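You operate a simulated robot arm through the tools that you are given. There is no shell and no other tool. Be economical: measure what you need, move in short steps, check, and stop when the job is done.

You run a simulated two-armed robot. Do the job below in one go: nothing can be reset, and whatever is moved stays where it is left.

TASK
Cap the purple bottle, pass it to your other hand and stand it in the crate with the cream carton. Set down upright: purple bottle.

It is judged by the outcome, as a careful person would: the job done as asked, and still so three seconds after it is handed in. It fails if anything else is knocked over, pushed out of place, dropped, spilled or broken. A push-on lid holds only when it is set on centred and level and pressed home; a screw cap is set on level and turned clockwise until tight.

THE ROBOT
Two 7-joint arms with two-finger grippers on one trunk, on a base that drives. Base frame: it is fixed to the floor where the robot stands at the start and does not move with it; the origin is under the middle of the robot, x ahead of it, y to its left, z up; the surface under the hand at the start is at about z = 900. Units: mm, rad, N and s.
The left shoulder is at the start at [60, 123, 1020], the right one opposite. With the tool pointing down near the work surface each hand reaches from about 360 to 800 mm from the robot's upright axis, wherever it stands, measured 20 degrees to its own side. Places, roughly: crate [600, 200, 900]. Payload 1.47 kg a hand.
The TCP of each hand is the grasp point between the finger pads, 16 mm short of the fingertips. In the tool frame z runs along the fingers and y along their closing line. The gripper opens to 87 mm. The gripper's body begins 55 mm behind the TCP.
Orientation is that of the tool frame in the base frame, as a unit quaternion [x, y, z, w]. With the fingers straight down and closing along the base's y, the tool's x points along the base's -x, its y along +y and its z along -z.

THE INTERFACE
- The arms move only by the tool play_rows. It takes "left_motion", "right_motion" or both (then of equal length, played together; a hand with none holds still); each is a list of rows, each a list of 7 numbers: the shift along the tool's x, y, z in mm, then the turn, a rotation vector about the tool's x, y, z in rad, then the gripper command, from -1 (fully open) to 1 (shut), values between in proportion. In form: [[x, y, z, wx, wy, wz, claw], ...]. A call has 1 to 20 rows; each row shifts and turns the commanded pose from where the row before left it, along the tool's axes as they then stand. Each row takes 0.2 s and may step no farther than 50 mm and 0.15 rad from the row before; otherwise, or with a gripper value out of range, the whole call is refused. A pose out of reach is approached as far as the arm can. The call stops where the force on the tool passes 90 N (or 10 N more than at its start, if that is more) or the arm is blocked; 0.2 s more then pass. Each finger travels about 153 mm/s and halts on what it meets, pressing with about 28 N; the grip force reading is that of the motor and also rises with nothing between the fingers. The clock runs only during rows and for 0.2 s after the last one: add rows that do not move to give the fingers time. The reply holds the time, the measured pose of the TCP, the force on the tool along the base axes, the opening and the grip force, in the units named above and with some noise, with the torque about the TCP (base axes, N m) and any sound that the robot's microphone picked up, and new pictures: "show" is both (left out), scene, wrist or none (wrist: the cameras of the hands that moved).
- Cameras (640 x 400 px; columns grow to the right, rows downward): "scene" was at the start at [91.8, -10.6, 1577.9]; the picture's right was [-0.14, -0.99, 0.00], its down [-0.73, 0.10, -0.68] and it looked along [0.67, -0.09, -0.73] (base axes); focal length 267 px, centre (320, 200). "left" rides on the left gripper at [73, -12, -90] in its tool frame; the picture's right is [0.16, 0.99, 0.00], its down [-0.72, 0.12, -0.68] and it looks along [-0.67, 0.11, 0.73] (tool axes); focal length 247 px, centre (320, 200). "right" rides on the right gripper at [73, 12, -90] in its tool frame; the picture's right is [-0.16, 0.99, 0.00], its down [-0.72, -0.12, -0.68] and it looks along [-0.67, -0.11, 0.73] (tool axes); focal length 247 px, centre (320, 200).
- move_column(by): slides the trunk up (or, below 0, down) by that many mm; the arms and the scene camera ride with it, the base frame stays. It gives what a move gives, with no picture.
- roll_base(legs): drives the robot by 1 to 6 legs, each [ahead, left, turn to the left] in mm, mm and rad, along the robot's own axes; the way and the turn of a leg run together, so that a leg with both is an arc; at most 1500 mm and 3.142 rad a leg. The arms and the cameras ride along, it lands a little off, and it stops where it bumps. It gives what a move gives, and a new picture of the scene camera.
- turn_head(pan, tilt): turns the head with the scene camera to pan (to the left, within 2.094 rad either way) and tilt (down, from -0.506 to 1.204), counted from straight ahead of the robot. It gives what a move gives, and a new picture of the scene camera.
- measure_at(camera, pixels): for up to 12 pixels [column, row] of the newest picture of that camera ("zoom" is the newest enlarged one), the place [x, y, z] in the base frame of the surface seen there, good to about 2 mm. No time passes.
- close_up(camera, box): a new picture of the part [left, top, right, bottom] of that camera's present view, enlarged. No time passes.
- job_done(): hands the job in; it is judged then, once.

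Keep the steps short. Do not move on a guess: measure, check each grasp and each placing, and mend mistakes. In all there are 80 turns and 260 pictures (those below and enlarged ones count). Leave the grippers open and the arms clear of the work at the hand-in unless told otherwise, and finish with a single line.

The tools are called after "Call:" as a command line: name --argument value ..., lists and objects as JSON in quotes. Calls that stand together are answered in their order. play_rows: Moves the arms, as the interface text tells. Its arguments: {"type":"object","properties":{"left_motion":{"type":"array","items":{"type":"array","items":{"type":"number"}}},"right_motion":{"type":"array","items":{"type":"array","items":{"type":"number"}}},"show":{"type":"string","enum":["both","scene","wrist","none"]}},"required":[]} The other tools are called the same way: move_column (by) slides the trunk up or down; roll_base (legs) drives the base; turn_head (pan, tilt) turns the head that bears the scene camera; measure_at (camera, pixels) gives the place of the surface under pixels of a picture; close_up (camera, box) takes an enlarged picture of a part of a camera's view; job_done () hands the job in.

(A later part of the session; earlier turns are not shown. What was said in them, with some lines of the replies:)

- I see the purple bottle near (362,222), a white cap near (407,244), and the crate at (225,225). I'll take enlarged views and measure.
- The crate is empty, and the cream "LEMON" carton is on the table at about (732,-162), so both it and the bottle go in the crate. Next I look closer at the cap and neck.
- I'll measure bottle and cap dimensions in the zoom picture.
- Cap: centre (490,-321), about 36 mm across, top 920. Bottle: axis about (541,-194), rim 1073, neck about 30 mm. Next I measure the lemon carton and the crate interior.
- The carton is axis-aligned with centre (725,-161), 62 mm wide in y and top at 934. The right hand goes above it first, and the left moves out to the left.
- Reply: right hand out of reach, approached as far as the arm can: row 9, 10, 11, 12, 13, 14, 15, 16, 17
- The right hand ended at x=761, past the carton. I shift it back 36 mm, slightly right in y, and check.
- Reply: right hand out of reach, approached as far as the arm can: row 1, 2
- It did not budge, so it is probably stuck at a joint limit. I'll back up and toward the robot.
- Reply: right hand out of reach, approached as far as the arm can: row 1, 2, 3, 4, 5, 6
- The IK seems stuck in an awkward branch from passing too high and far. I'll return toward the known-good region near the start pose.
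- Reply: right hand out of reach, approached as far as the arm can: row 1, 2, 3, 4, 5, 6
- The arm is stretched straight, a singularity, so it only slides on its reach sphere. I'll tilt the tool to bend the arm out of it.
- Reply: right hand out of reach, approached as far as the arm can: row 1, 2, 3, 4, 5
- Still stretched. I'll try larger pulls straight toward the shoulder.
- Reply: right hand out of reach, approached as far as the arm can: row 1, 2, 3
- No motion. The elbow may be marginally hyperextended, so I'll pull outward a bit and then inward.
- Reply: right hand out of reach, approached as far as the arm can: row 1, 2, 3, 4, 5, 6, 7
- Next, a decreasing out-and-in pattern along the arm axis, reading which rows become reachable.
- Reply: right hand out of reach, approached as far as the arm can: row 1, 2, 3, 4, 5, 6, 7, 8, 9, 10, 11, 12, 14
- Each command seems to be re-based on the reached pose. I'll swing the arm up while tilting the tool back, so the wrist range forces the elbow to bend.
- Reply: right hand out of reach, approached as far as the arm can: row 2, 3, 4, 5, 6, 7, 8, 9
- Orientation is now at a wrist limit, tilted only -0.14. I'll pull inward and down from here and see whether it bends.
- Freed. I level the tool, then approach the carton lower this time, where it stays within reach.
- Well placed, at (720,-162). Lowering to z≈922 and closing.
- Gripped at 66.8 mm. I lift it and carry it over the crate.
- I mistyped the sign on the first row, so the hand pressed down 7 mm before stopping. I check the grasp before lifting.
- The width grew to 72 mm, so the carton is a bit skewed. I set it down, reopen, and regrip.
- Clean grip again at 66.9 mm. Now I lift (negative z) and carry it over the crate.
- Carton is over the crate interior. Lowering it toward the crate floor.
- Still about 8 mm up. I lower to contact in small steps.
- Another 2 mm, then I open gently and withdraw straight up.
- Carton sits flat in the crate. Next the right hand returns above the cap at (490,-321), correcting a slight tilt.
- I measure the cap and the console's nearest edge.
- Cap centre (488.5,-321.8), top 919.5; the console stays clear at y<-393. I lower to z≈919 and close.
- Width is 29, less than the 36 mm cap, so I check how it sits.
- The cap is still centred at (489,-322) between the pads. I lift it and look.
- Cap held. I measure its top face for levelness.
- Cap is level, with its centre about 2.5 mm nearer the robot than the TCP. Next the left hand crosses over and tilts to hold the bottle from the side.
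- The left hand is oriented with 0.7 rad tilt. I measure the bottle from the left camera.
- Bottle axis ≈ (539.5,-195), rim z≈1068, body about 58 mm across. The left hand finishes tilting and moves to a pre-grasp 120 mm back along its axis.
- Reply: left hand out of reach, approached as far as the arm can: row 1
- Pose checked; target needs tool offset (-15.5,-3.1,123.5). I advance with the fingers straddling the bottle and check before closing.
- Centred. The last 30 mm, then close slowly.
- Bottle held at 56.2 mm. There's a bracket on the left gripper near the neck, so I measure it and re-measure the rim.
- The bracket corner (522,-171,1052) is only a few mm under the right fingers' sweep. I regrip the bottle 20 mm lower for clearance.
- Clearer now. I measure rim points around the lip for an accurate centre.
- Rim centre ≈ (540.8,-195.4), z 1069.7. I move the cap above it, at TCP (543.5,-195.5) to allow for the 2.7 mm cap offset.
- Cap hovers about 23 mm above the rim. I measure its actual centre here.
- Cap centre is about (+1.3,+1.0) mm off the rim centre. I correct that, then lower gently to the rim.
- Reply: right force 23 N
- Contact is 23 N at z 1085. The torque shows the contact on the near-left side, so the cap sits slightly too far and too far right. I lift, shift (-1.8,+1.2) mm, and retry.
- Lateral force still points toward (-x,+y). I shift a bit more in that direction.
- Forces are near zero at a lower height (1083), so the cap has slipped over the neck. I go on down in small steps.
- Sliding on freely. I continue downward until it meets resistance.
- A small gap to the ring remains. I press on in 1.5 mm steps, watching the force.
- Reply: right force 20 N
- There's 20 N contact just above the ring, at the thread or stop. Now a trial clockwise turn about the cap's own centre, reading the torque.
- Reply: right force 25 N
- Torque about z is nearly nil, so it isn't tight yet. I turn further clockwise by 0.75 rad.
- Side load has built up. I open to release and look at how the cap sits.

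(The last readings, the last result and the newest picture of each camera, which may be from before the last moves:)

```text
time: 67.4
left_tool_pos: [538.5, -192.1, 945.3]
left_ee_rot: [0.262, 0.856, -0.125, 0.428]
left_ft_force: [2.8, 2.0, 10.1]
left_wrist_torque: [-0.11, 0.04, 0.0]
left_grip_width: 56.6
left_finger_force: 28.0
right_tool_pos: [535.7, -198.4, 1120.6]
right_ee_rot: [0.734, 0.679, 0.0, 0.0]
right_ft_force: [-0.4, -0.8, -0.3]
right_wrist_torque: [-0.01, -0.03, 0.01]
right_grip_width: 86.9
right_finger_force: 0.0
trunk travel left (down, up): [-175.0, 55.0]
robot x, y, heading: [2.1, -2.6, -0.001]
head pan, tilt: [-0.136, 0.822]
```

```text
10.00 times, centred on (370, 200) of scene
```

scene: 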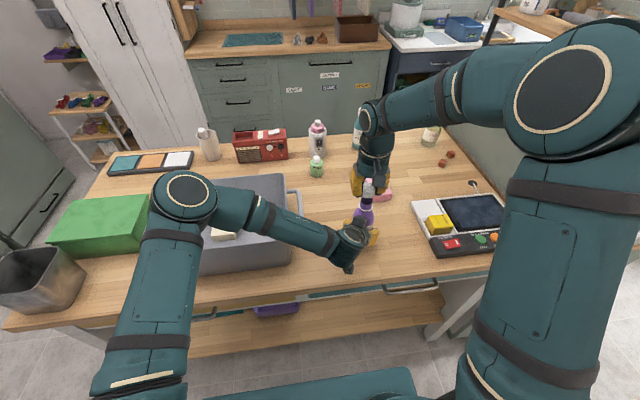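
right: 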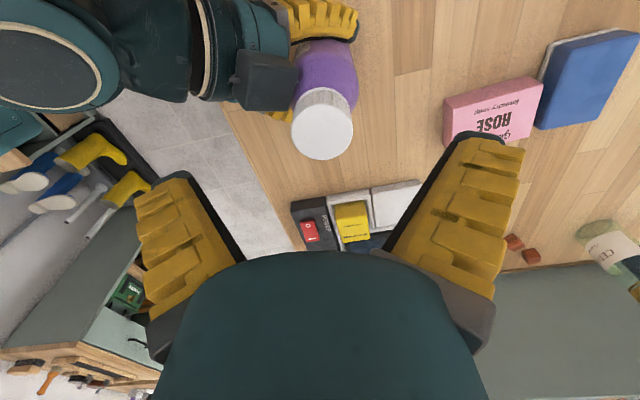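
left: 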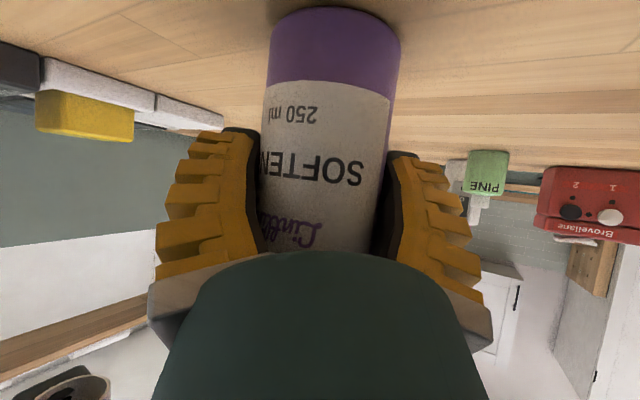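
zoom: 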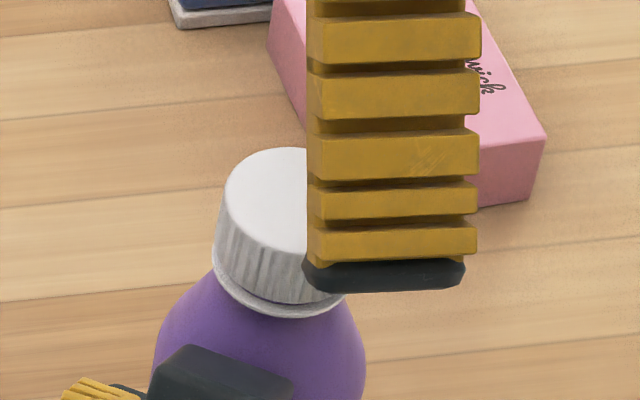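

The cap sits on the neck close to the ring. I measure its top, then wind the wrist back.

Call:
close_up --camera "right" --box '[270, 70, 380, 170]'

Call:
play_rows --right_motion '[[0, 0, 0, 0, 0, -0.147, -1], [0, 0, 0, 0, 0, -0.147, -1], [0, 0, 0, 0, 0, -0.147, -1], [0, 0, 0, 0, 0, -0.147, -1], [0, 0, 0, 0, 0, -0.147, -1], [0, 0, 0, 0, 0, -0.147, -1], [0, 0, 0, 0, 0, -0.147, -1], [0, 0, 0, 0, 0, -0.147, -1], [0, 0, 0, 0, 0, -0.147, -1], [0, 0, 0, 0, 0, -0.147, -1], [0, 0, 0, 0, 0, -0.147, -1], [0, 0, 0, 0, 0, -0.147, -1], [0, 0, 0, 0, 0, -0.147, -1], [0, 0, 0, 0, 0, -0.147, -1], [0, 0, 0, 0, 0, -0.147, -1], [0, 0, 0, 0, 0, -0.147, -1], [0, 0, 0, 0, 0, -0.147, -1], [0, 0, 0, 0, 0, 0, -1]]' --show "wrist"

Call:
close_up --camera "scene" --box '[345, 180, 395, 220]'

```text
4.00 times, centred on (325, 120) of right
```

zoom: 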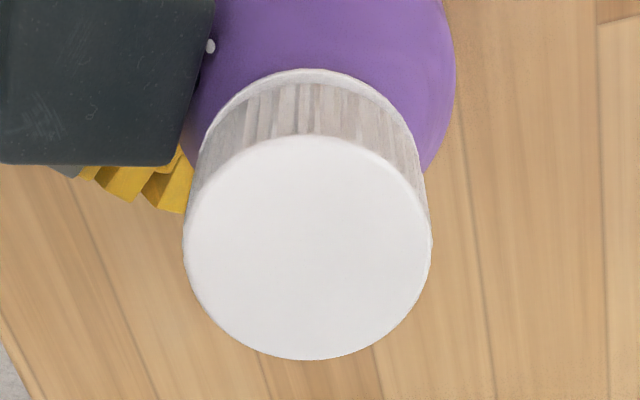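

```text
time: 71.2
left_tool_pos: [536.9, -193.3, 945.5]
left_ee_rot: [0.262, 0.856, -0.125, 0.427]
left_ft_force: [3.3, 3.4, 8.1]
left_wrist_torque: [-0.05, 0.09, -0.03]
left_grip_width: 56.5
left_finger_force: 28.2
right_tool_pos: [535.4, -197.6, 1118.1]
right_ee_rot: [-0.412, 0.911, 0.0, 0.0]
right_ft_force: [-0.5, -1.0, -0.2]
right_wrist_torque: [-0.03, 0.01, 0.01]
right_grip_width: 86.9
right_finger_force: 0.0
trunk travel left (down, up): [-175.0, 55.0]
robot x, y, heading: [2.4, -1.3, 0.005]
head pan, tilt: [-0.136, 0.822]
```

right: 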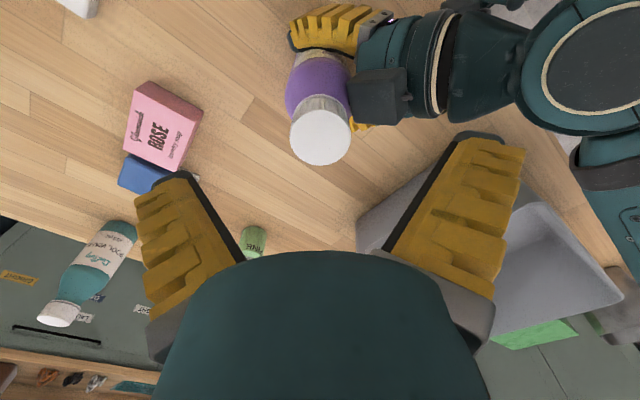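

```text
10.00 times, centred on (370, 200) of scene
```

zoom: 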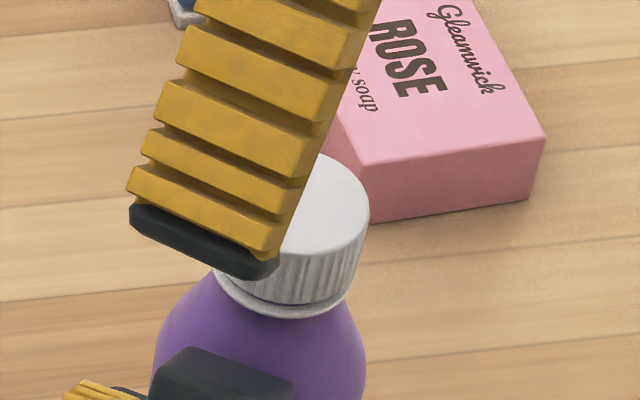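

Call:
measure_at --camera "right" --pixels '[[292, 135], [349, 135], [320, 110], [320, 162], [300, 117], [341, 156], [341, 117], [300, 156], [320, 136]]'

```text
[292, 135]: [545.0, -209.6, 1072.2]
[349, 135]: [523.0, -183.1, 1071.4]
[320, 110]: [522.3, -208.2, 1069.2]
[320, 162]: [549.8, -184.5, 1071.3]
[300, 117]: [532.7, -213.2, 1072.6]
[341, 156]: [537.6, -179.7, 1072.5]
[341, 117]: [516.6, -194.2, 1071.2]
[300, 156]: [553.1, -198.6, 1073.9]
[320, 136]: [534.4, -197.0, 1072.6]
```

Cap centre (535,-196.4), top 1072, level. I regrip centred from the wound-back angle and turn clockwise.

Call:
play_rows --right_motion '[[-0.6, 1.1, 25, 0, 0, 0, -1], [0, 0, 25, 0, 0, 0, -1], [0, 0, 0, 0, 0, 0, -0.4], [0, 0, 0, 0, 0, 0, 0.2], [0, 0, 0, 0, 0, 0, 1], [0, 0, 0, 0, 0, 0, 1], [0, 0, 0, 0, 0, 0, 1], [0, 0, 0, 0, 0, 0.15, 1], [0, 0, 0, 0, 0, 0.15, 1], [0, 0, 0, 0, 0, 0.15, 1], [0, 0, 0, 0, 0, 0.15, 1], [0, 0, 0, 0, 0, 0.15, 1], [0, 0, 0, 0, 0, 0.15, 1], [0, 0, 0, 0, 0, 0, 1]]' --show "none"

Call:
close_up --camera "scene" --box '[345, 180, 395, 220]'

```text
time: 74.2
left_tool_pos: [537.0, -194.0, 944.6]
left_ee_rot: [0.263, 0.856, -0.126, 0.427]
left_ft_force: [-6.8, -4.7, 1.2]
left_wrist_torque: [0.38, -0.36, -0.05]
left_grip_width: 56.6
left_finger_force: 28.1
right_tool_pos: [534.3, -195.6, 1069.0]
right_ee_rot: [0.025, 1.0, 0.0, 0.0]
right_ft_force: [5.8, 5.4, 0.2]
right_wrist_torque: [0.25, -0.23, 0.02]
right_grip_width: 27.5
right_finger_force: 27.8
trunk travel left (down, up): [-175.0, 55.0]
robot x, y, heading: [1.0, -1.4, 0.002]
head pan, tilt: [-0.136, 0.822]
```

```text
10.00 times, centred on (370, 200) of scene
```

zoom: 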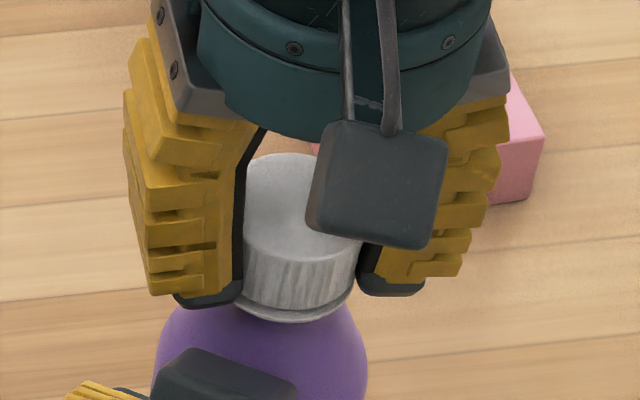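

Still little torque. I turn another 1.5 rad.

Call:
play_rows --right_motion '[[0, 0, 0, 0, 0, 0.15, 1], [0, 0, 0, 0, 0, 0.15, 1], [0, 0, 0, 0, 0, 0.15, 1], [0, 0, 0, 0, 0, 0.15, 1], [0, 0, 0, 0, 0, 0.15, 1], [0, 0, 0, 0, 0, 0.15, 1], [0, 0, 0, 0, 0, 0.15, 1], [0, 0, 0, 0, 0, 0.15, 1], [0, 0, 0, 0, 0, 0.15, 1], [0, 0, 0, 0, 0, 0.15, 1], [0, 0, 0, 0, 0, 0, 1]]' --show "none"

Call:
close_up --camera "left" --box '[200, 100, 440, 300]'

Call:
close_up --camera "right" --box '[230, 80, 410, 240]'

```text
time: 76.6
left_tool_pos: [536.3, -194.3, 944.5]
left_ee_rot: [0.262, 0.856, -0.125, 0.428]
left_ft_force: [-10.0, 2.5, 3.3]
left_wrist_torque: [-0.36, -0.33, -0.32]
left_grip_width: 52.4
left_finger_force: 27.9
right_tool_pos: [534.2, -196.4, 1067.9]
right_ee_rot: [0.7, 0.714, 0.001, 0.001]
right_ft_force: [6.3, -3.0, 2.8]
right_wrist_torque: [0.01, -0.23, 0.31]
right_grip_width: 27.8
right_finger_force: 28.0
trunk travel left (down, up): [-175.0, 55.0]
robot x, y, heading: [-0.6, 2.0, 0.001]
head pan, tilt: [-0.136, 0.822]
```

```text
2.00 times, centred on (320, 200) of left
```

zoom: 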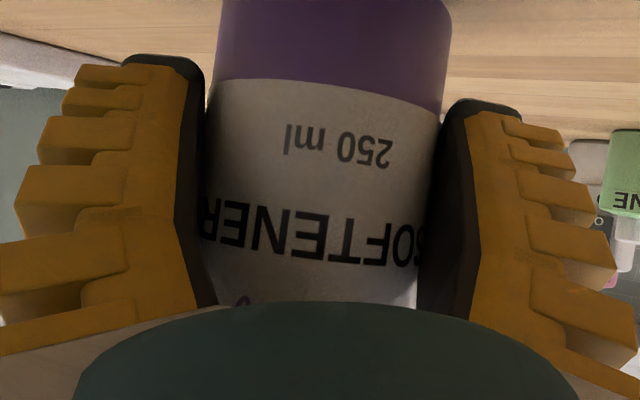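

```text
2.50 times, centred on (320, 160) of right
```

zoom: 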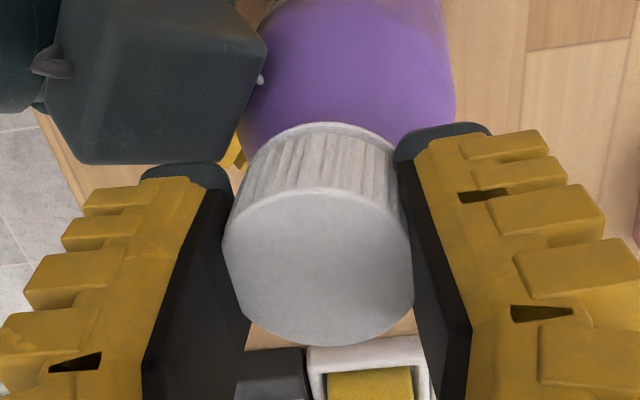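

Torque has risen to 0.31 N·m and the bottle began to turn in the left grip, so the thread is seating. One more small turn to confirm.

Call:
play_rows --right_motion '[[0, 0, 0, 0, 0, 0.1, 1], [0, 0, 0, 0, 0, 0.1, 1], [0, 0, 0, 0, 0, 0, 1]]' --show "none"

Call:
close_up --camera "left" --box '[200, 100, 440, 300]'

Call:
close_up --camera "scene" --box '[330, 175, 410, 250]'

```text
time: 77.4
left_tool_pos: [536.4, -192.2, 943.7]
left_ee_rot: [0.263, 0.856, -0.126, 0.428]
left_ft_force: [-10.0, 0.7, 0.9]
left_wrist_torque: [0.03, -0.25, -0.25]
left_grip_width: 51.0
left_finger_force: 28.2
right_tool_pos: [535.1, -194.5, 1069.0]
right_ee_rot: [0.768, 0.641, 0.001, 0.0]
right_ft_force: [8.4, 0.0, 2.2]
right_wrist_torque: [-0.05, -0.6, 0.28]
right_grip_width: 27.3
right_finger_force: 28.7
trunk travel left (down, up): [-175.0, 55.0]
robot x, y, heading: [2.5, 0.1, -0.001]
head pan, tilt: [-0.136, 0.822]
```

```text
2.00 times, centred on (320, 200) of left
```

zoom: 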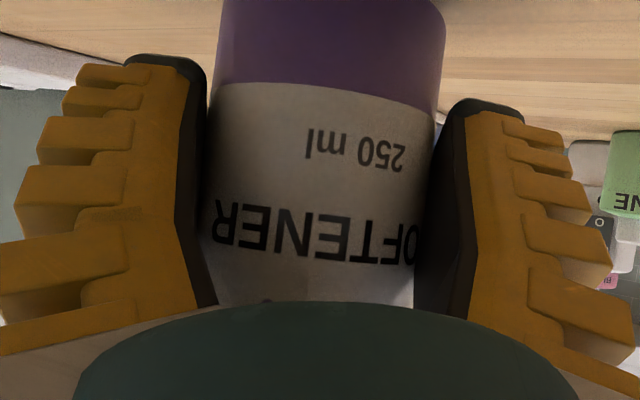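

```text
5.33 times, centred on (370, 212) of scene
```

zoom: 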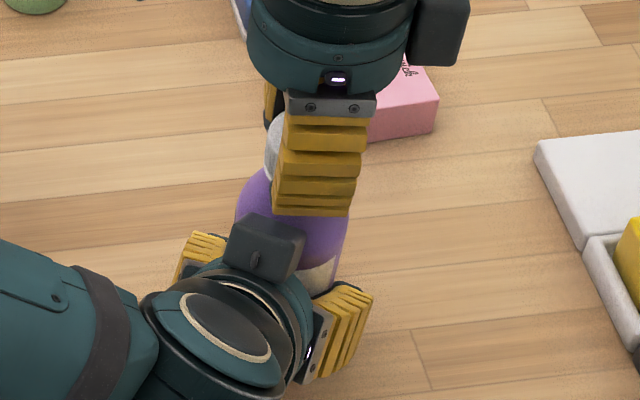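

The cap and bottle now turn together, so the cap is near tight, but the left grip has slackened (51 mm). I release both, wind the right wrist back, recentre the left grip, and do a final tighten.

Call:
play_rows --right_motion '[[0, 0, 0, 0, 0, 0, 0.2], [0, 0, 0, 0, 0, 0, -0.5], [0, 0, 0, 0, 0, 0, -1], [0, 0, -25, 0, 0, 0, -1], [0, 0, -25, 0, 0, 0, -1], [0, 0, 0, 0, 0, -0.148, -1], [0, 0, 0, 0, 0, -0.148, -1], [0, 0, 0, 0, 0, -0.148, -1], [0, 0, 0, 0, 0, -0.148, -1], [0, 0, 0, 0, 0, -0.148, -1], [0, 0, 0, 0, 0, -0.148, -1], [0, 0, 0, 0, 0, -0.148, -1], [0, 0, 0, 0, 0, -0.148, -1], [0, 0, 0, 0, 0, -0.148, -1], [0, 0, 0, 0, 0, -0.148, -1], [0, 0, 0, 0, 0, -0.148, -1], [0, 0, 0, 0, 0, -0.148, -1], [0, 0, 0, 0, 0, -0.148, -1], [0, 0, 0, 0, 0, -0.148, -1], [0, 0, 0, 0, 0, -0.148, -1]]' --left_motion '[[0, 0, 0, 0, 0, 0, 1], [0, 0, 0, 0, 0, 0, 1], [0, 0, 0, 0, 0, 0, 1], [0, 0, 0, 0, 0, 0, 1], [0, 0, 0, 0, 0, 0, 1], [0, 0, 0, 0, 0, 0, 0.1], [0, 0, 0, 0, 0, 0, -0.5], [0, 0, 0, 0, 0, 0, -0.7], [0, 0, 0, 0, 0, 0, -0.7], [0, 0, 0, 0, 0, 0, -0.7], [0, 0, 0, 0, 0, 0, -0.7], [0, 0, 0, 0, 0, 0, -0.7], [0, 0, 0, 0, 0, 0, -0.7], [0, 0, 0, 0, 0, 0, -0.7], [0, 0, 0, 0, 0, 0, -0.7], [0, 0, 0, 0, 0, 0, -0.7], [0, 0, 0, 0, 0, 0, -0.7], [0, 0, 0, 0, 0, 0, -0.7], [0, 0, 0, 0, 0, 0, -0.7], [0, 0, 0, 0, 0, 0, -0.7]]' --show "both"

Call:
close_up --camera "scene" --box '[340, 180, 400, 225]'

```text
time: 81.6
left_tool_pos: [537.5, -193.7, 944.1]
left_ee_rot: [0.261, 0.856, -0.124, 0.428]
left_ft_force: [-0.2, -0.2, -0.2]
left_wrist_torque: [0.01, -0.01, 0.0]
left_grip_width: 76.8
left_finger_force: 2.0
right_tool_pos: [536.0, -196.3, 1118.2]
right_ee_rot: [-0.234, 0.972, -0.001, 0.001]
right_ft_force: [-0.2, 0.0, 0.1]
right_wrist_torque: [-0.01, -0.04, -0.01]
right_grip_width: 87.1
right_finger_force: 0.0
trunk travel left (down, up): [-175.0, 55.0]
robot x, y, heading: [-1.3, -3.7, -0.001]
head pan, tilt: [-0.136, 0.822]
```

scene: 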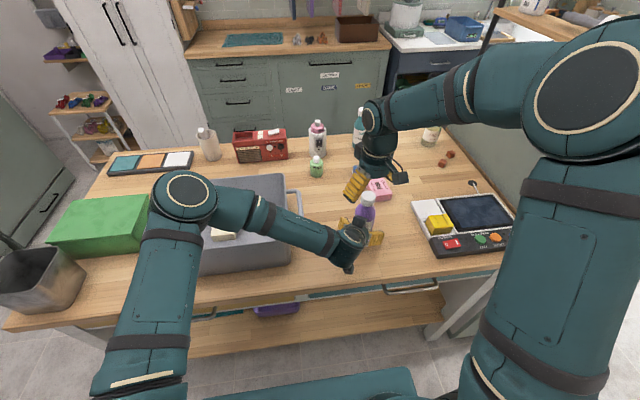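
right: 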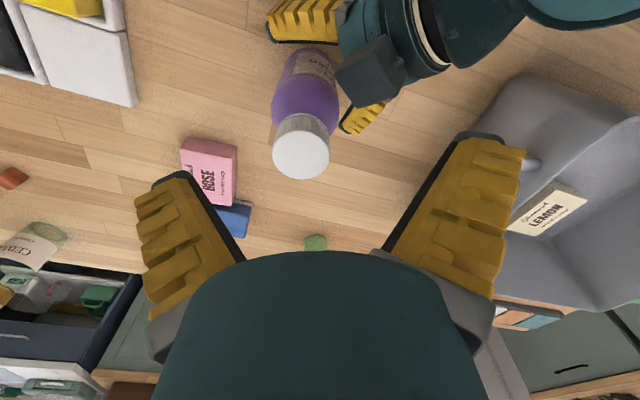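
left: 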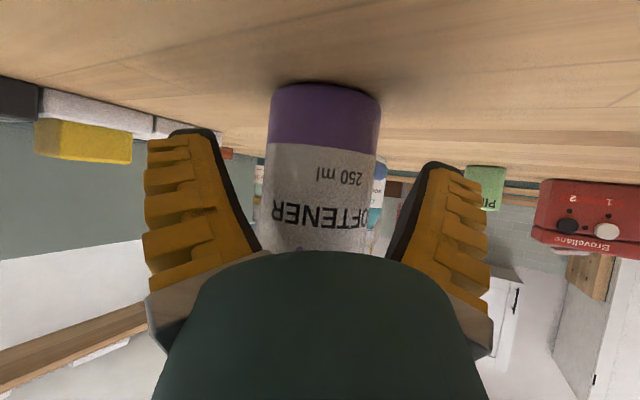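

```text
8.89 times, centred on (370, 202) of scene
```

zoom: 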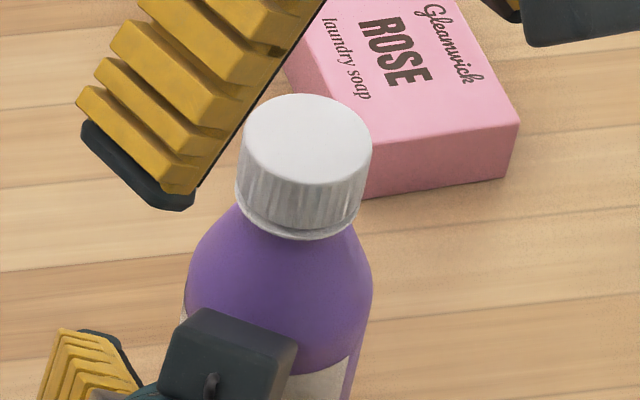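

The cap now sits right down on the ring. The bottle has slid outward in the left grip, so I measure where it stands.

Call:
measure_at --camera "right" --pixels '[[274, 152], [329, 152], [301, 129], [301, 177], [283, 135], [320, 172], [320, 135], [283, 172]]'

Call:
measure_at --camera "left" --pixels '[[272, 200], [320, 200], [372, 200], [275, 120], [325, 120], [375, 120]]'

Call:
measure_at --camera "zoom" --pixels '[[305, 184], [308, 97], [246, 140], [368, 150], [300, 230], [300, 250]]'

```text
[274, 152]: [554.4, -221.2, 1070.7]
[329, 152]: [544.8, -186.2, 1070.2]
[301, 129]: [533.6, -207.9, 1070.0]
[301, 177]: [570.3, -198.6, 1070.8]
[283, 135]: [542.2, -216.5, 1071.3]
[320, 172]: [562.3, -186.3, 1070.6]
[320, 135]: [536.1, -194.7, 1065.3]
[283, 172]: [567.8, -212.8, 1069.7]
```

```text
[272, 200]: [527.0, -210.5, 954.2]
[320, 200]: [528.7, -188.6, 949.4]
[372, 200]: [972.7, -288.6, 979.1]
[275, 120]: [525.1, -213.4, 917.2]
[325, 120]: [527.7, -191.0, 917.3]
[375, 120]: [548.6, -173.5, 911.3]
```

```text
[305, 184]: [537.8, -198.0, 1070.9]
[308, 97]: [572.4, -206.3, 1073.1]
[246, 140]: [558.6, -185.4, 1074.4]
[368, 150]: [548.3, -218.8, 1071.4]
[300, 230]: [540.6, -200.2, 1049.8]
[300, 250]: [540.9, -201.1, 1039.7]
```

Bottle axis now (552.3,-203), cap top 1070.5, so it has screwed down 1.5 mm. The left hand advances and regrips; the right recentres on the cap.

Call:
play_rows --left_motion '[[-5.2, 0.2, 6.9, 0, 0, 0, -0.7], [-5.2, 0.2, 6.9, 0, 0, 0, -0.7], [0, 0, 0, 0, 0, 0, -0.3], [0, 0, 0, 0, 0, 0, 0.2], [0, 0, 0, 0, 0, 0, 1], [0, 0, 0, 0, 0, 0, 1], [0, 0, 0, 0, 0, 0, 1], [0, 0, 0, 0, 0, 0, 1], [0, 0, 0, 0, 0, 0, 1], [0, 0, 0, 0, 0, 0, 1], [0, 0, 0, 0, 0, 0, 1], [0, 0, 0, 0, 0, 0, 1], [0, 0, 0, 0, 0, 0, 1]]' --right_motion '[[-5.7, -6.7, 0, 0, 0, 0, -1], [-5.8, -6.7, 0, 0, 0, 0, -1], [0, 0, 0, 0, 0, 0, -1], [0, 0, 0, 0, 0, 0, -1], [0, 0, 0, 0, 0, 0, -1], [0, 0, 0, 0, 0, 0, -1], [0, 0, 25, 0, 0, 0, -1], [0, 0, 24, 0, 0, 0, -1], [0, 0, 0, 0, 0, 0, -0.4], [0, 0, 0, 0, 0, 0, 0.2], [0, 0, 0, 0, 0, 0, 1], [0, 0, 0, 0, 0, 0, 1], [0, 0, 0, 0, 0, 0, 1]]' --show "wrist"

```text
time: 84.4
left_tool_pos: [551.9, -202.4, 942.8]
left_ee_rot: [0.261, 0.856, -0.124, 0.428]
left_ft_force: [-5.7, 6.2, -0.9]
left_wrist_torque: [-0.61, -0.58, -0.02]
left_grip_width: 57.3
left_finger_force: 27.9
right_tool_pos: [550.7, -202.6, 1068.3]
right_ee_rot: [-0.233, 0.972, 0.0, 0.001]
right_ft_force: [5.0, -5.9, 0.1]
right_wrist_torque: [-0.09, -0.12, 0.02]
right_grip_width: 28.5
right_finger_force: 28.3
trunk travel left (down, up): [-175.0, 55.0]
robot x, y, heading: [-0.6, -1.7, -0.0]
head pan, tilt: [-0.136, 0.822]
```

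right: 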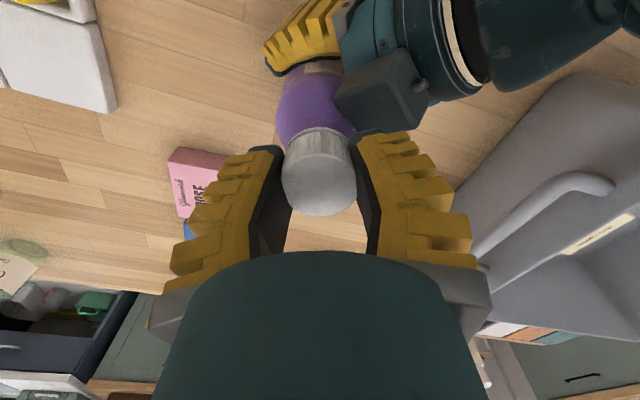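
left: 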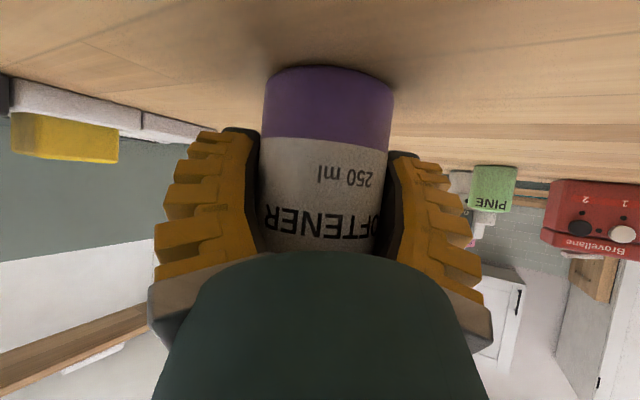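

Both grips are centred (57.3 and 28.5 mm). Now a final tighten of 0.45 rad while reading the torque.

Call:
play_rows --right_motion '[[0, 0, 0, 0, 0, 0.15, 1], [0, 0, 0, 0, 0, 0.15, 1], [0, 0, 0, 0, 0, 0.15, 1], [0, 0, 0, 0, 0, 0, 1]]' --show "none"

Call:
close_up --camera "left" --box '[200, 50, 460, 270]'

```text
time: 85.4
left_tool_pos: [551.0, -203.0, 944.8]
left_ee_rot: [0.262, 0.856, -0.125, 0.428]
left_ft_force: [0.6, -2.8, 0.6]
left_wrist_torque: [0.25, 0.37, -0.24]
left_grip_width: 56.5
left_finger_force: 28.1
right_tool_pos: [550.7, -201.4, 1070.4]
right_ee_rot: [-0.01, 1.0, 0.001, 0.0]
right_ft_force: [-2.2, 1.2, 3.8]
right_wrist_torque: [0.01, 0.06, 0.29]
right_grip_width: 27.9
right_finger_force: 28.0
trunk travel left (down, up): [-175.0, 55.0]
robot x, y, heading: [-2.2, -2.4, -0.002]
head pan, tilt: [-0.136, 0.822]
```

```text
1.82 times, centred on (330, 160) of left
```

zoom: 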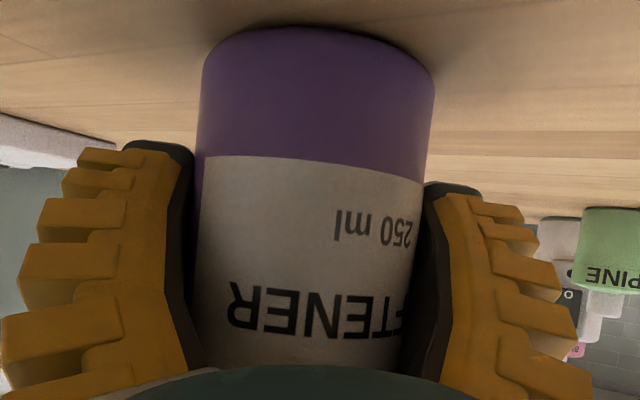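

Torque held at 0.29 N·m with cap and bottle turning as one, so the cap is tight. Now the hand-over: the right opens, the left alone lifts the bottle 40 mm with the right following open, then the right regrips the top.

Call:
play_rows --right_motion '[[0, 0, 0, 0, 0, 0, 0.2], [0, 0, 0, 0, 0, 0, -0.4], [0, 0, 0, 0, 0, 0, -0.4], [0, 0, -10, 0, 0, 0, -0.4], [0, 0, -10, 0, 0, 0, -0.4], [0, 0, -10, 0, 0, 0, -0.4], [0, 0, -10, 0, 0, 0, -0.4], [0, 0, 0, 0, 0, 0, -0.4]]' --left_motion '[[0, 0, 0, 0, 0, 0, 1], [0, 0, 0, 0, 0, 0, 1], [0, 0, 0, 0, 0, 0, 1], [-8, 0.1, -6, 0, 0, 0, 1], [-8, 0.1, -6, 0, 0, 0, 1], [-8, 0.1, -6, 0, 0, 0, 1], [-8, 0.1, -6, 0, 0, 0, 1], [0, 0, 0, 0, 0, 0, 1]]' --show "both"

Call:
close_up --camera "scene" --box '[330, 170, 410, 240]'

```text
time: 87.2
left_tool_pos: [551.5, -201.8, 983.0]
left_ee_rot: [0.262, 0.857, -0.125, 0.427]
left_ft_force: [-0.7, -0.5, -2.7]
left_wrist_torque: [-0.01, 0.05, -0.03]
left_grip_width: 56.4
left_finger_force: 27.4
right_tool_pos: [551.7, -202.6, 1110.0]
right_ee_rot: [-0.011, 1.0, 0.001, -0.001]
right_ft_force: [-1.0, 0.6, -0.1]
right_wrist_torque: [0.0, 0.01, -0.02]
right_grip_width: 65.6
right_finger_force: 3.9
trunk travel left (down, up): [-175.0, 55.0]
robot x, y, heading: [1.2, 1.3, 0.002]
head pan, tilt: [-0.136, 0.822]
```

scene: 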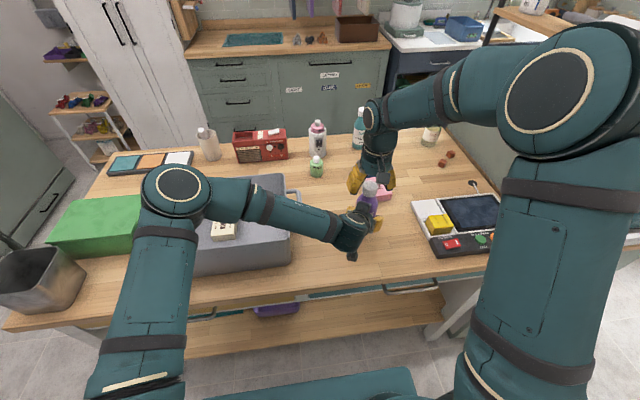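
right: 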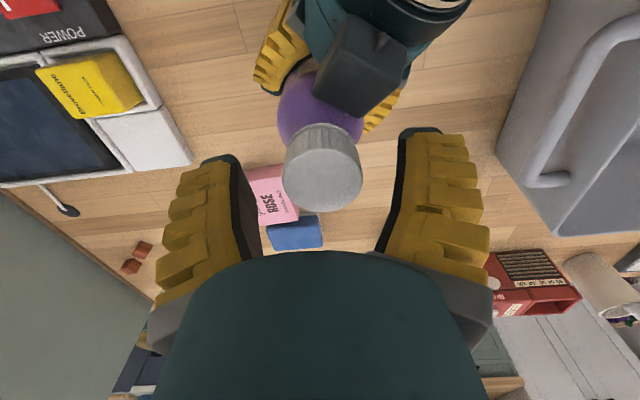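
left: 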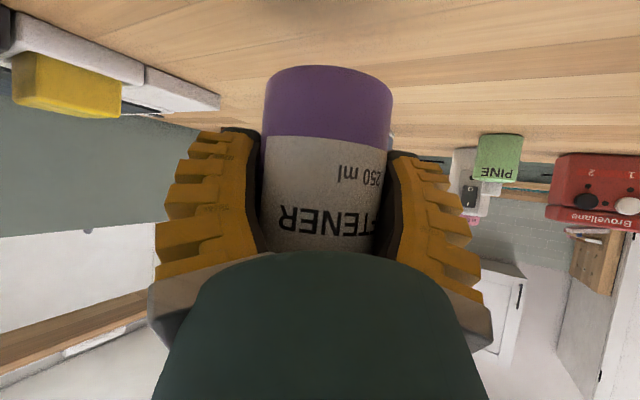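

```text
5.71 times, centred on (370, 205) of scene
```

zoom: 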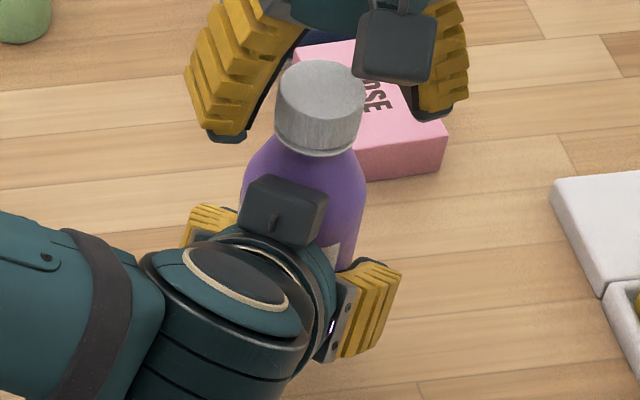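

The left hand alone holds the capped bottle (about 2.7 N), upright. The right goes 6 mm deeper and grips the cap; the left still holds.

Call:
play_rows --right_motion '[[0, 0, 6, 0, 0, 0, -0.4], [0, 0, 0, 0, 0, 0, 0], [0, 0, 0, 0, 0, 0, 0.5], [0, 0, 0, 0, 0, 0, 1], [0, 0, 0, 0, 0, 0, 1], [0, 0, 0, 0, 0, 0, 1]]' --show "wrist"

Call:
close_up --camera "scene" --box '[330, 170, 410, 240]'

```text
time: 88.6
left_tool_pos: [551.7, -200.9, 983.6]
left_ee_rot: [0.262, 0.856, -0.125, 0.428]
left_ft_force: [2.2, -3.1, -4.5]
left_wrist_torque: [0.4, 0.14, -0.01]
left_grip_width: 56.2
left_finger_force: 27.6
right_tool_pos: [552.1, -202.4, 1103.5]
right_ee_rot: [-0.011, 1.0, 0.001, 0.001]
right_ft_force: [-1.2, 3.0, 1.9]
right_wrist_torque: [-0.03, 0.07, 0.05]
right_grip_width: 27.9
right_finger_force: 28.4
trunk travel left (down, up): [-175.0, 55.0]
robot x, y, heading: [0.4, -2.5, 0.005]
head pan, tilt: [-0.136, 0.822]
```

right: 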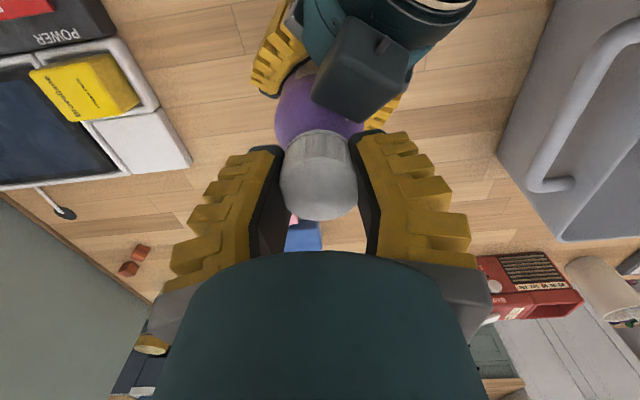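

```text
5.71 times, centred on (370, 205) of scene
```

zoom: 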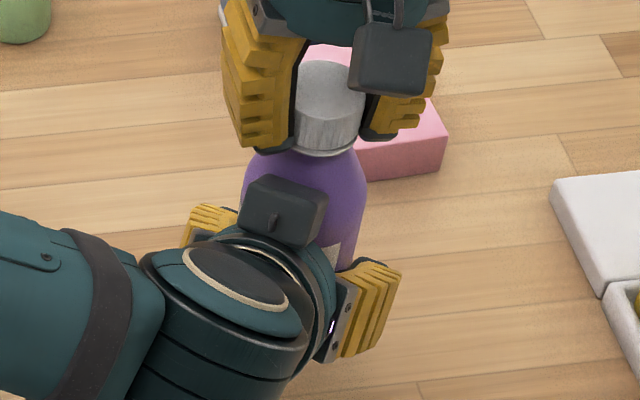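

The right has the cap at 27.9 mm, the same as its earlier good grips. The left opens slowly and then backs off level.

Call:
play_rows --left_motion '[[0, 0, 0, 0, 0, 0, 0.2], [0, 0, 0, 0, 0, 0, -0.4], [0, 0, 0, 0, 0, 0, -1], [0, 0, 0, 0, 0, 0, -1], [12, 0, -16, 0, 0, 0, -1], [12, 0, -16, 0, 0, 0, -1], [12, 0, -16, 0, 0, 0, -1], [0, 0, 0, 0, 0, 0, -1]]' --show "both"

Call:
close_up --camera "scene" --box '[330, 170, 410, 240]'

```text
time: 90.4
left_tool_pos: [501.3, -168.3, 984.6]
left_ee_rot: [0.261, 0.856, -0.125, 0.428]
left_ft_force: [-0.4, -0.1, 0.4]
left_wrist_torque: [0.0, -0.02, 0.0]
left_grip_width: 86.9
left_finger_force: 0.1
right_tool_pos: [551.9, -203.9, 1102.9]
right_ee_rot: [-0.01, 1.0, 0.001, 0.0]
right_ft_force: [0.0, -0.2, -2.7]
right_wrist_torque: [0.0, -0.03, -0.02]
right_grip_width: 26.7
right_finger_force: 27.8
trunk travel left (down, up): [-175.0, 55.0]
robot x, y, heading: [1.2, 0.2, -0.002]
head pan, tilt: [-0.136, 0.822]
```

scene: 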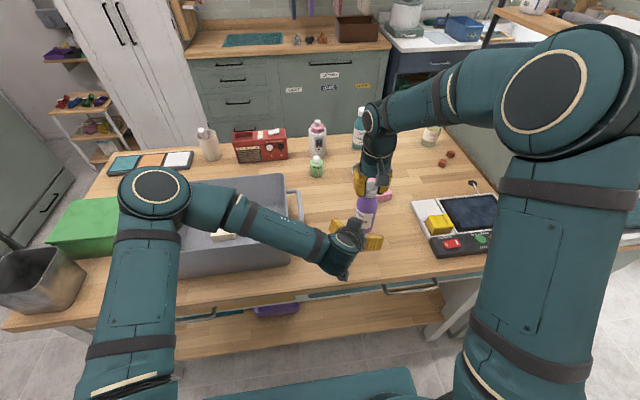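
left: 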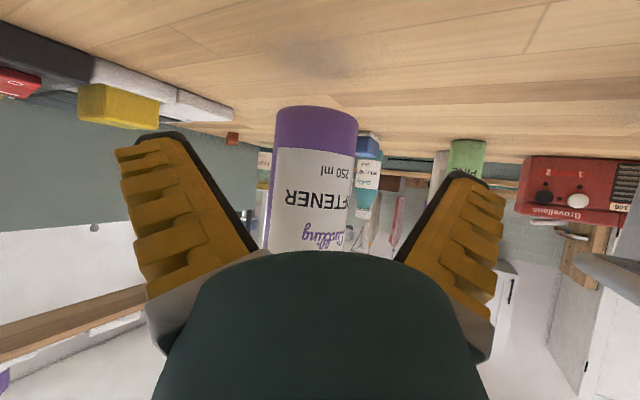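

```text
5.71 times, centred on (370, 205) of scene
```

zoom: 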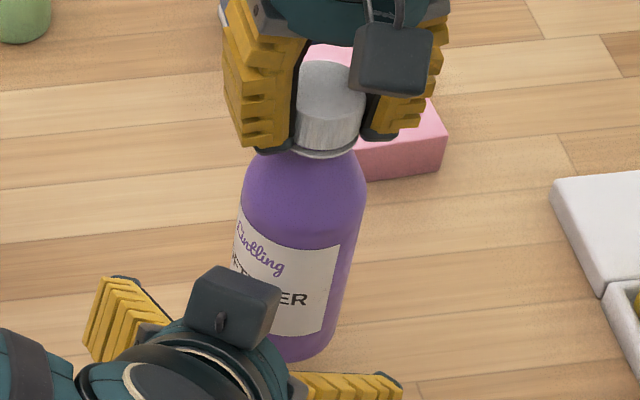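

The bottle hangs securely from the right hand. The left retreats up and away to its own side.

Call:
play_rows --left_motion '[[0, 0, -30, 0, 0, 0, -1], [0, 0, -30, 0, 0, 0, -1], [0, 0, -30, 0, 0, 0, -1], [-32, 0.4, -24, 0, 0, 0, -1], [-32, 0.4, -24, 0, 0, 0, -1], [-32, 0.4, -24, 0, 0, 0, -1], [-32, 0.4, -24, 0, 0, 0, -1], [-32, 0.4, -24, 0, 0, 0, -1], [-32, 0.4, -24, 0, 0, 0, -1], [15.4, 37.4, -19.7, 0, 0, 0, -1], [15.4, 37.4, -19.7, 0, 0, 0, -1], [15.4, 37.4, -19.7, 0, 0, 0, -1], [15.4, 37.4, -19.7, 0, 0, 0, -1], [15.4, 37.4, -19.7, 0, 0, 0, -1], [15.4, 37.4, -19.7, 0, 0, 0, -1], [15.4, 37.4, -19.7, 0, 0, 0, -1], [15.4, 37.4, -19.7, 0, 0, 0, -1], [15.4, 37.4, -19.7, 0, 0, 0, -1], [15.4, 37.4, -19.7, 0, 0, 0, -1], [0, 0, 0, 0, 0, 0, -1]]' --show "scene"

```text
time: 94.6
left_tool_pos: [440.1, 321.1, 1278.8]
left_ee_rot: [0.262, 0.856, -0.125, 0.428]
left_ft_force: [-0.1, 0.3, -0.7]
left_wrist_torque: [0.0, 0.02, 0.04]
left_grip_width: 86.9
left_finger_force: 0.0
right_tool_pos: [551.3, -204.2, 1103.5]
right_ee_rot: [-0.01, 1.0, 0.001, -0.001]
right_ft_force: [-0.4, 0.0, -3.2]
right_wrist_torque: [-0.03, 0.01, -0.01]
right_grip_width: 26.5
right_finger_force: 28.2
trunk travel left (down, up): [-175.0, 55.0]
robot x, y, heading: [1.8, -0.1, 0.0]
head pan, tilt: [-0.136, 0.822]
```

scene: 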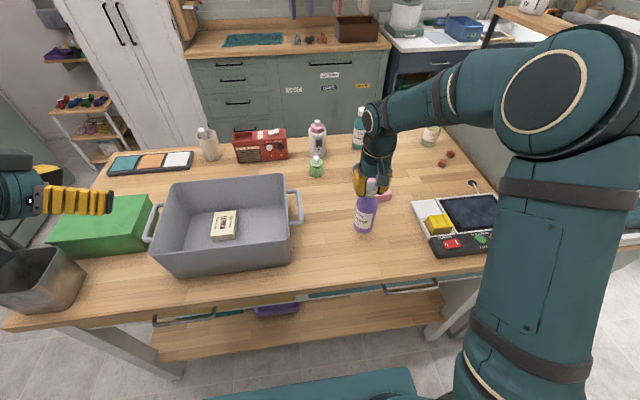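

The left is clear. The right raises the bottle above the crate rim and carries it over the free spot at about (605,108).

Call:
play_rows --right_motion '[[0, 0, -20, 0, 0, 0, 1], [0, 0, -30, 0, 0, 0, 1], [0, 0, -30, 0, 0, 0, 1], [0, 0, -30, 0, 0, 0, 1], [0, 0, -25, 0, 0, 0, 1], [-5.1, 25.9, 0, 0, 0, 0, 1], [-5.1, 25.9, 0, 0, 0, 0, 1], [-5.1, 25.9, 0, 0, 0, 0, 1], [-5.1, 25.9, 0, 0, 0, 0, 1], [-5.1, 25.9, 0, 0, 0, 0, 1], [-5.1, 25.9, 0, 0, 0, 0, 1], [-5.1, 25.9, 0, 0, 0, 0, 1], [-5.1, 25.9, 0, 0, 0, 0, 1], [-5.1, 25.9, 0, 0, 0, 0, 1], [-5.1, 25.9, 0, 0, 0, 0, 1], [-5.1, 25.9, 0, 0, 0, 0, 1], [-5.1, 25.9, 0, 0, 0, 0, 1], [0, 0, 0, 0, 0, 0, 1]]' --show "both"

```text
time: 98.4
left_tool_pos: [441.1, 320.5, 1279.1]
left_ee_rot: [0.263, 0.856, -0.125, 0.427]
left_ft_force: [-0.3, -0.2, 0.4]
left_wrist_torque: [0.03, -0.01, 0.02]
left_grip_width: 87.2
left_finger_force: 0.1
right_tool_pos: [604.4, 109.1, 1240.5]
right_ee_rot: [-0.01, 1.0, 0.001, 0.001]
right_ft_force: [0.0, -0.9, -2.4]
right_wrist_torque: [0.02, 0.0, -0.01]
right_grip_width: 26.7
right_finger_force: 28.1
trunk travel left (down, up): [-175.0, 55.0]
robot x, y, heading: [0.4, -0.9, 0.002]
head pan, tilt: [-0.136, 0.822]
```

scene: 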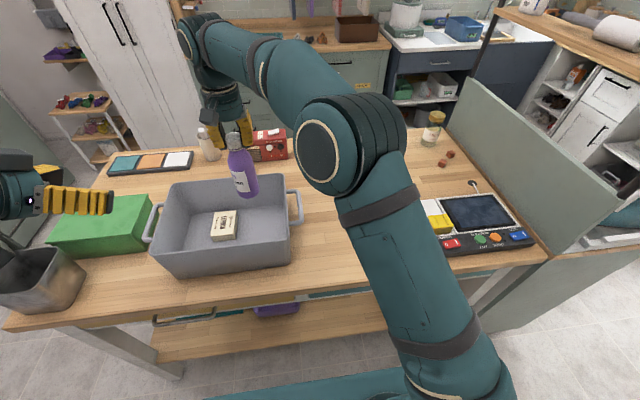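
right: 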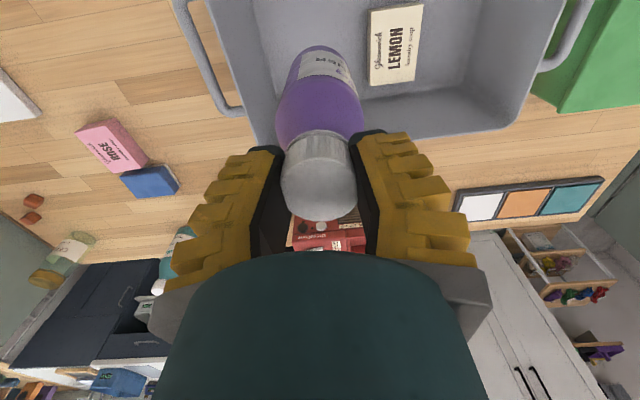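

Over the free right part of the crate, clear of the carton. Lowering to just above the floor.

Call:
play_rows --right_motion '[[0, 0, 30, 0, 0, 0, 1], [0, 0, 30, 0, 0, 0, 1], [0, 0, 30, 0, 0, 0, 1], [0, 0, 30, 0, 0, 0, 1], [0, 0, 25, 0, 0, 0, 1], [0, 0, 15, 0, 0, 0, 1], [0, 0, 0, 0, 0, 0, 1]]' --show "both"

Call:
close_up --camera "scene" --box '[150, 150, 310, 280]'

```text
time: 100.0
left_tool_pos: [441.1, 320.6, 1278.1]
left_ee_rot: [0.263, 0.856, -0.125, 0.427]
left_ft_force: [0.5, -0.2, -0.6]
left_wrist_torque: [0.03, -0.01, -0.03]
left_grip_width: 86.8
left_finger_force: 0.0
right_tool_pos: [605.3, 109.7, 1078.0]
right_ee_rot: [-0.01, 1.0, 0.0, 0.0]
right_ft_force: [0.0, 0.2, -3.4]
right_wrist_torque: [0.02, 0.03, 0.02]
right_grip_width: 26.9
right_finger_force: 27.6
trunk travel left (down, up): [-175.0, 55.0]
robot x, y, heading: [-0.5, 1.5, 0.001]
head pan, tilt: [-0.136, 0.822]
```

scene: 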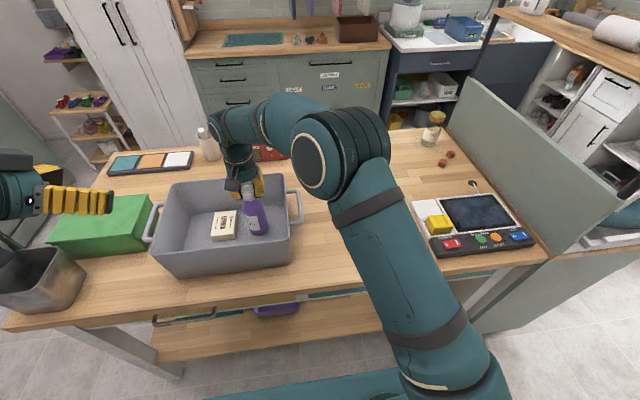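
right: 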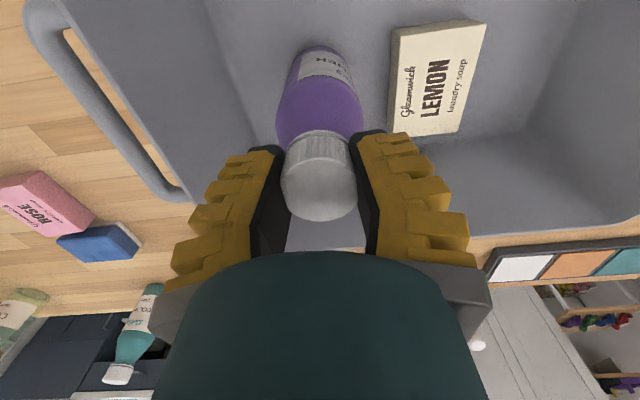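

```text
3.08 times, centred on (230, 215) of scene
```

zoom: 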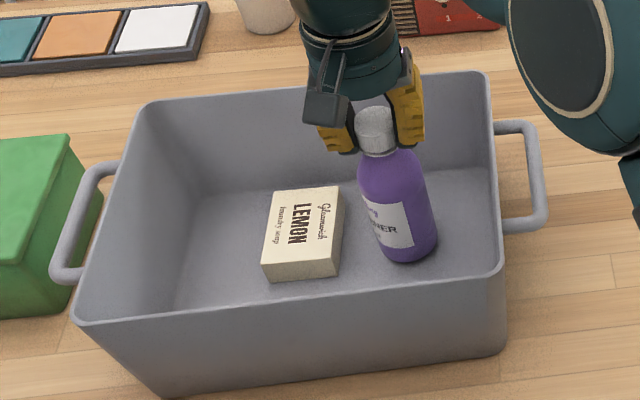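

About 9 mm above the floor. I lower in 3 mm steps until contact.

Call:
play_rows --right_motion '[[0, 0, 3, 0, 0, 0, 1], [0, 0, 3, 0, 0, 0, 1], [0, 0, 2, 0, 0, 0, 1], [0, 0, 1.5, 0, 0, 0, 1], [0, 0, 0, 0, 0, 0, 1]]' --show "none"

```text
time: 101.2
left_tool_pos: [439.8, 321.0, 1278.4]
left_ee_rot: [0.263, 0.856, -0.126, 0.427]
left_ft_force: [-0.6, 0.3, 0.1]
left_wrist_torque: [-0.01, 0.06, -0.02]
left_grip_width: 87.3
left_finger_force: 0.1
right_tool_pos: [605.8, 108.4, 1071.4]
right_ee_rot: [-0.01, 1.0, 0.0, 0.001]
right_ft_force: [0.3, -0.5, 7.4]
right_wrist_torque: [-0.06, 0.08, -0.02]
right_grip_width: 26.6
right_finger_force: 27.9
trunk travel left (down, up): [-175.0, 55.0]
robot x, y, heading: [1.5, -1.6, 0.003]
head pan, tilt: [-0.136, 0.822]
```

Contact (+7 N): the bottle stands on the crate floor. I open and withdraw straight up.

Call:
play_rows --right_motion '[[0, 0, -0.8, 0, 0, 0, 1], [0, 0, 0, 0, 0, 0, 0.2], [0, 0, 0, 0, 0, 0, -0.3], [0, 0, 0, 0, 0, 0, -0.8], [0, 0, 0, 0, 0, 0, -1], [0, 0, -20, 0, 0, 0, -1], [0, 0, -30, 0, 0, 0, -1], [0, 0, -40, 0, 0, 0, -1], [0, 0, -40, 0, 0, 0, -1], [0, 0, 0, 0, 0, 0, -1]]' --show "both"

Call:
close_up --camera "scene" --box '[150, 150, 310, 280]'

```text
time: 103.4
left_tool_pos: [440.6, 321.2, 1278.5]
left_ee_rot: [0.261, 0.856, -0.124, 0.429]
left_ft_force: [-0.4, 0.3, 0.7]
left_wrist_torque: [0.0, -0.03, 0.02]
left_grip_width: 87.0
left_finger_force: 0.0
right_tool_pos: [606.8, 108.7, 1200.6]
right_ee_rot: [-0.01, 1.0, 0.001, 0.0]
right_ft_force: [-0.6, 0.1, -0.2]
right_wrist_torque: [0.03, -0.04, -0.04]
right_grip_width: 87.0
right_finger_force: 0.0
trunk travel left (down, up): [-175.0, 55.0]
robot x, y, heading: [-2.1, 1.5, 0.0]
head pan, tilt: [-0.136, 0.822]
```

scene: 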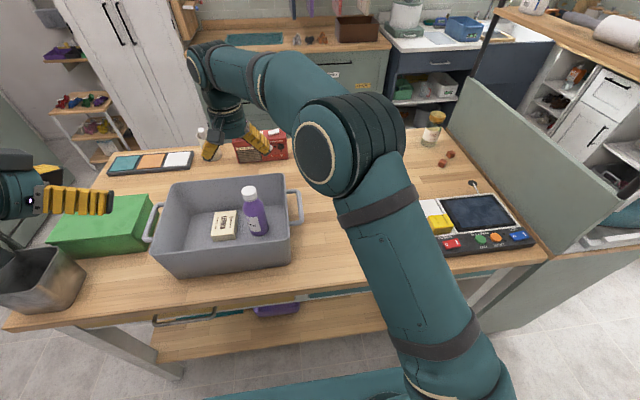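
right: 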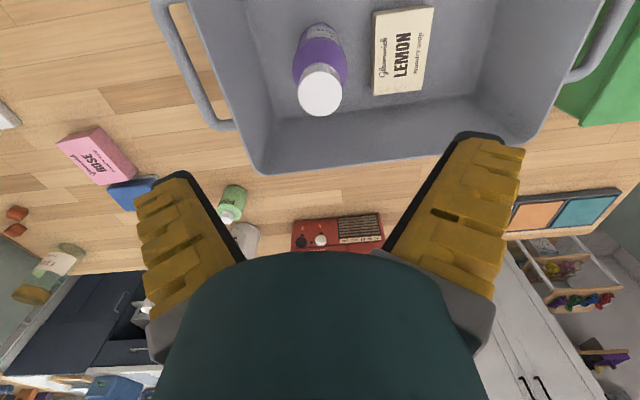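

```text
3.08 times, centred on (230, 215) of scene
```

zoom: 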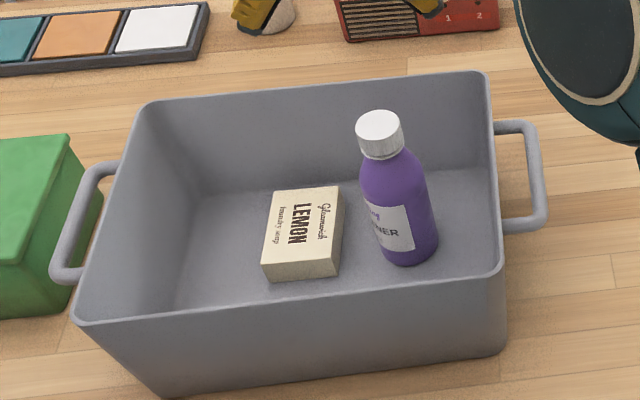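

Bottle stands upright and capped beside the carton. The right arm moves clear to its own side.

Call:
play_rows --right_motion '[[5, -5, -20, 0, 0, 0, -1], [16, -40, -3, 0, 0, 0, -1], [16, -40, -3, 0, 0, 0, -1], [16, -40, -3, 0, 0, 0, -1], [16, -40, -3, 0, 0, 0, -1], [16, -40, -3, 0, 0, 0, -1], [16, -40, -3, 0, 0, 0, -1], [16, -40, -3, 0, 0, 0, -1], [16, -40, -3, 0, 0, 0, -1], [16, -40, -3, 0, 0, 0, -1], [16, -40, -3, 0, 0, 0, -1], [0, 0, 0, 0, 0, 0, -1]]' --show "scene"

Call:
close_up --camera "scene" --box '[150, 150, 310, 280]'

```text
time: 106.0
left_tool_pos: [440.9, 322.7, 1277.4]
left_ee_rot: [0.262, 0.856, -0.125, 0.427]
left_ft_force: [0.4, 1.2, 0.3]
left_wrist_torque: [0.0, -0.02, -0.03]
left_grip_width: 86.9
left_finger_force: 0.0
right_tool_pos: [450.4, -301.0, 1250.3]
right_ee_rot: [-0.011, 1.0, 0.0, 0.0]
right_ft_force: [0.9, -0.4, 1.2]
right_wrist_torque: [0.01, 0.03, 0.01]
right_grip_width: 86.9
right_finger_force: 0.1
trunk travel left (down, up): [-175.0, 55.0]
robot x, y, heading: [2.7, 1.3, -0.001]
head pan, tilt: [-0.136, 0.822]
```

scene: 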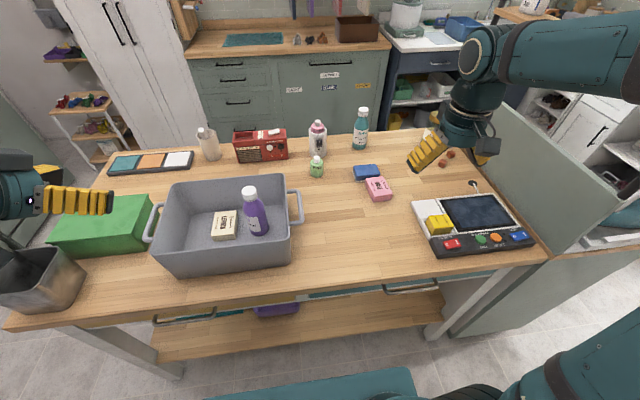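

```text
3.08 times, centred on (230, 215) of scene
```

zoom: 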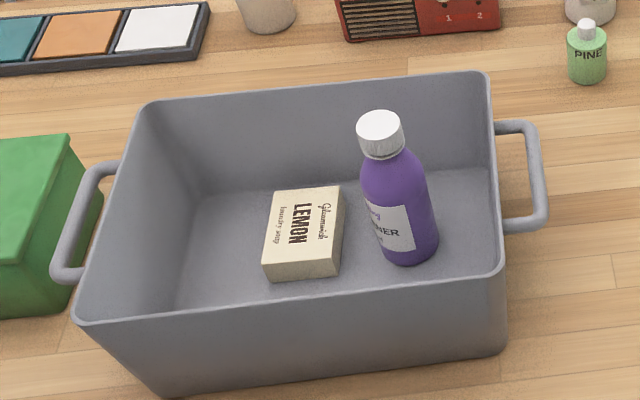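

Everything is in place: grippers open, arms clear, other objects where they were. Handing in.

Call:
job_done

```text
The job is handed in.
```

The purple bottle is capped, was passed from the left hand to the right, and stands upright in the crate beside the cream lemon carton, which I moved in from the table.
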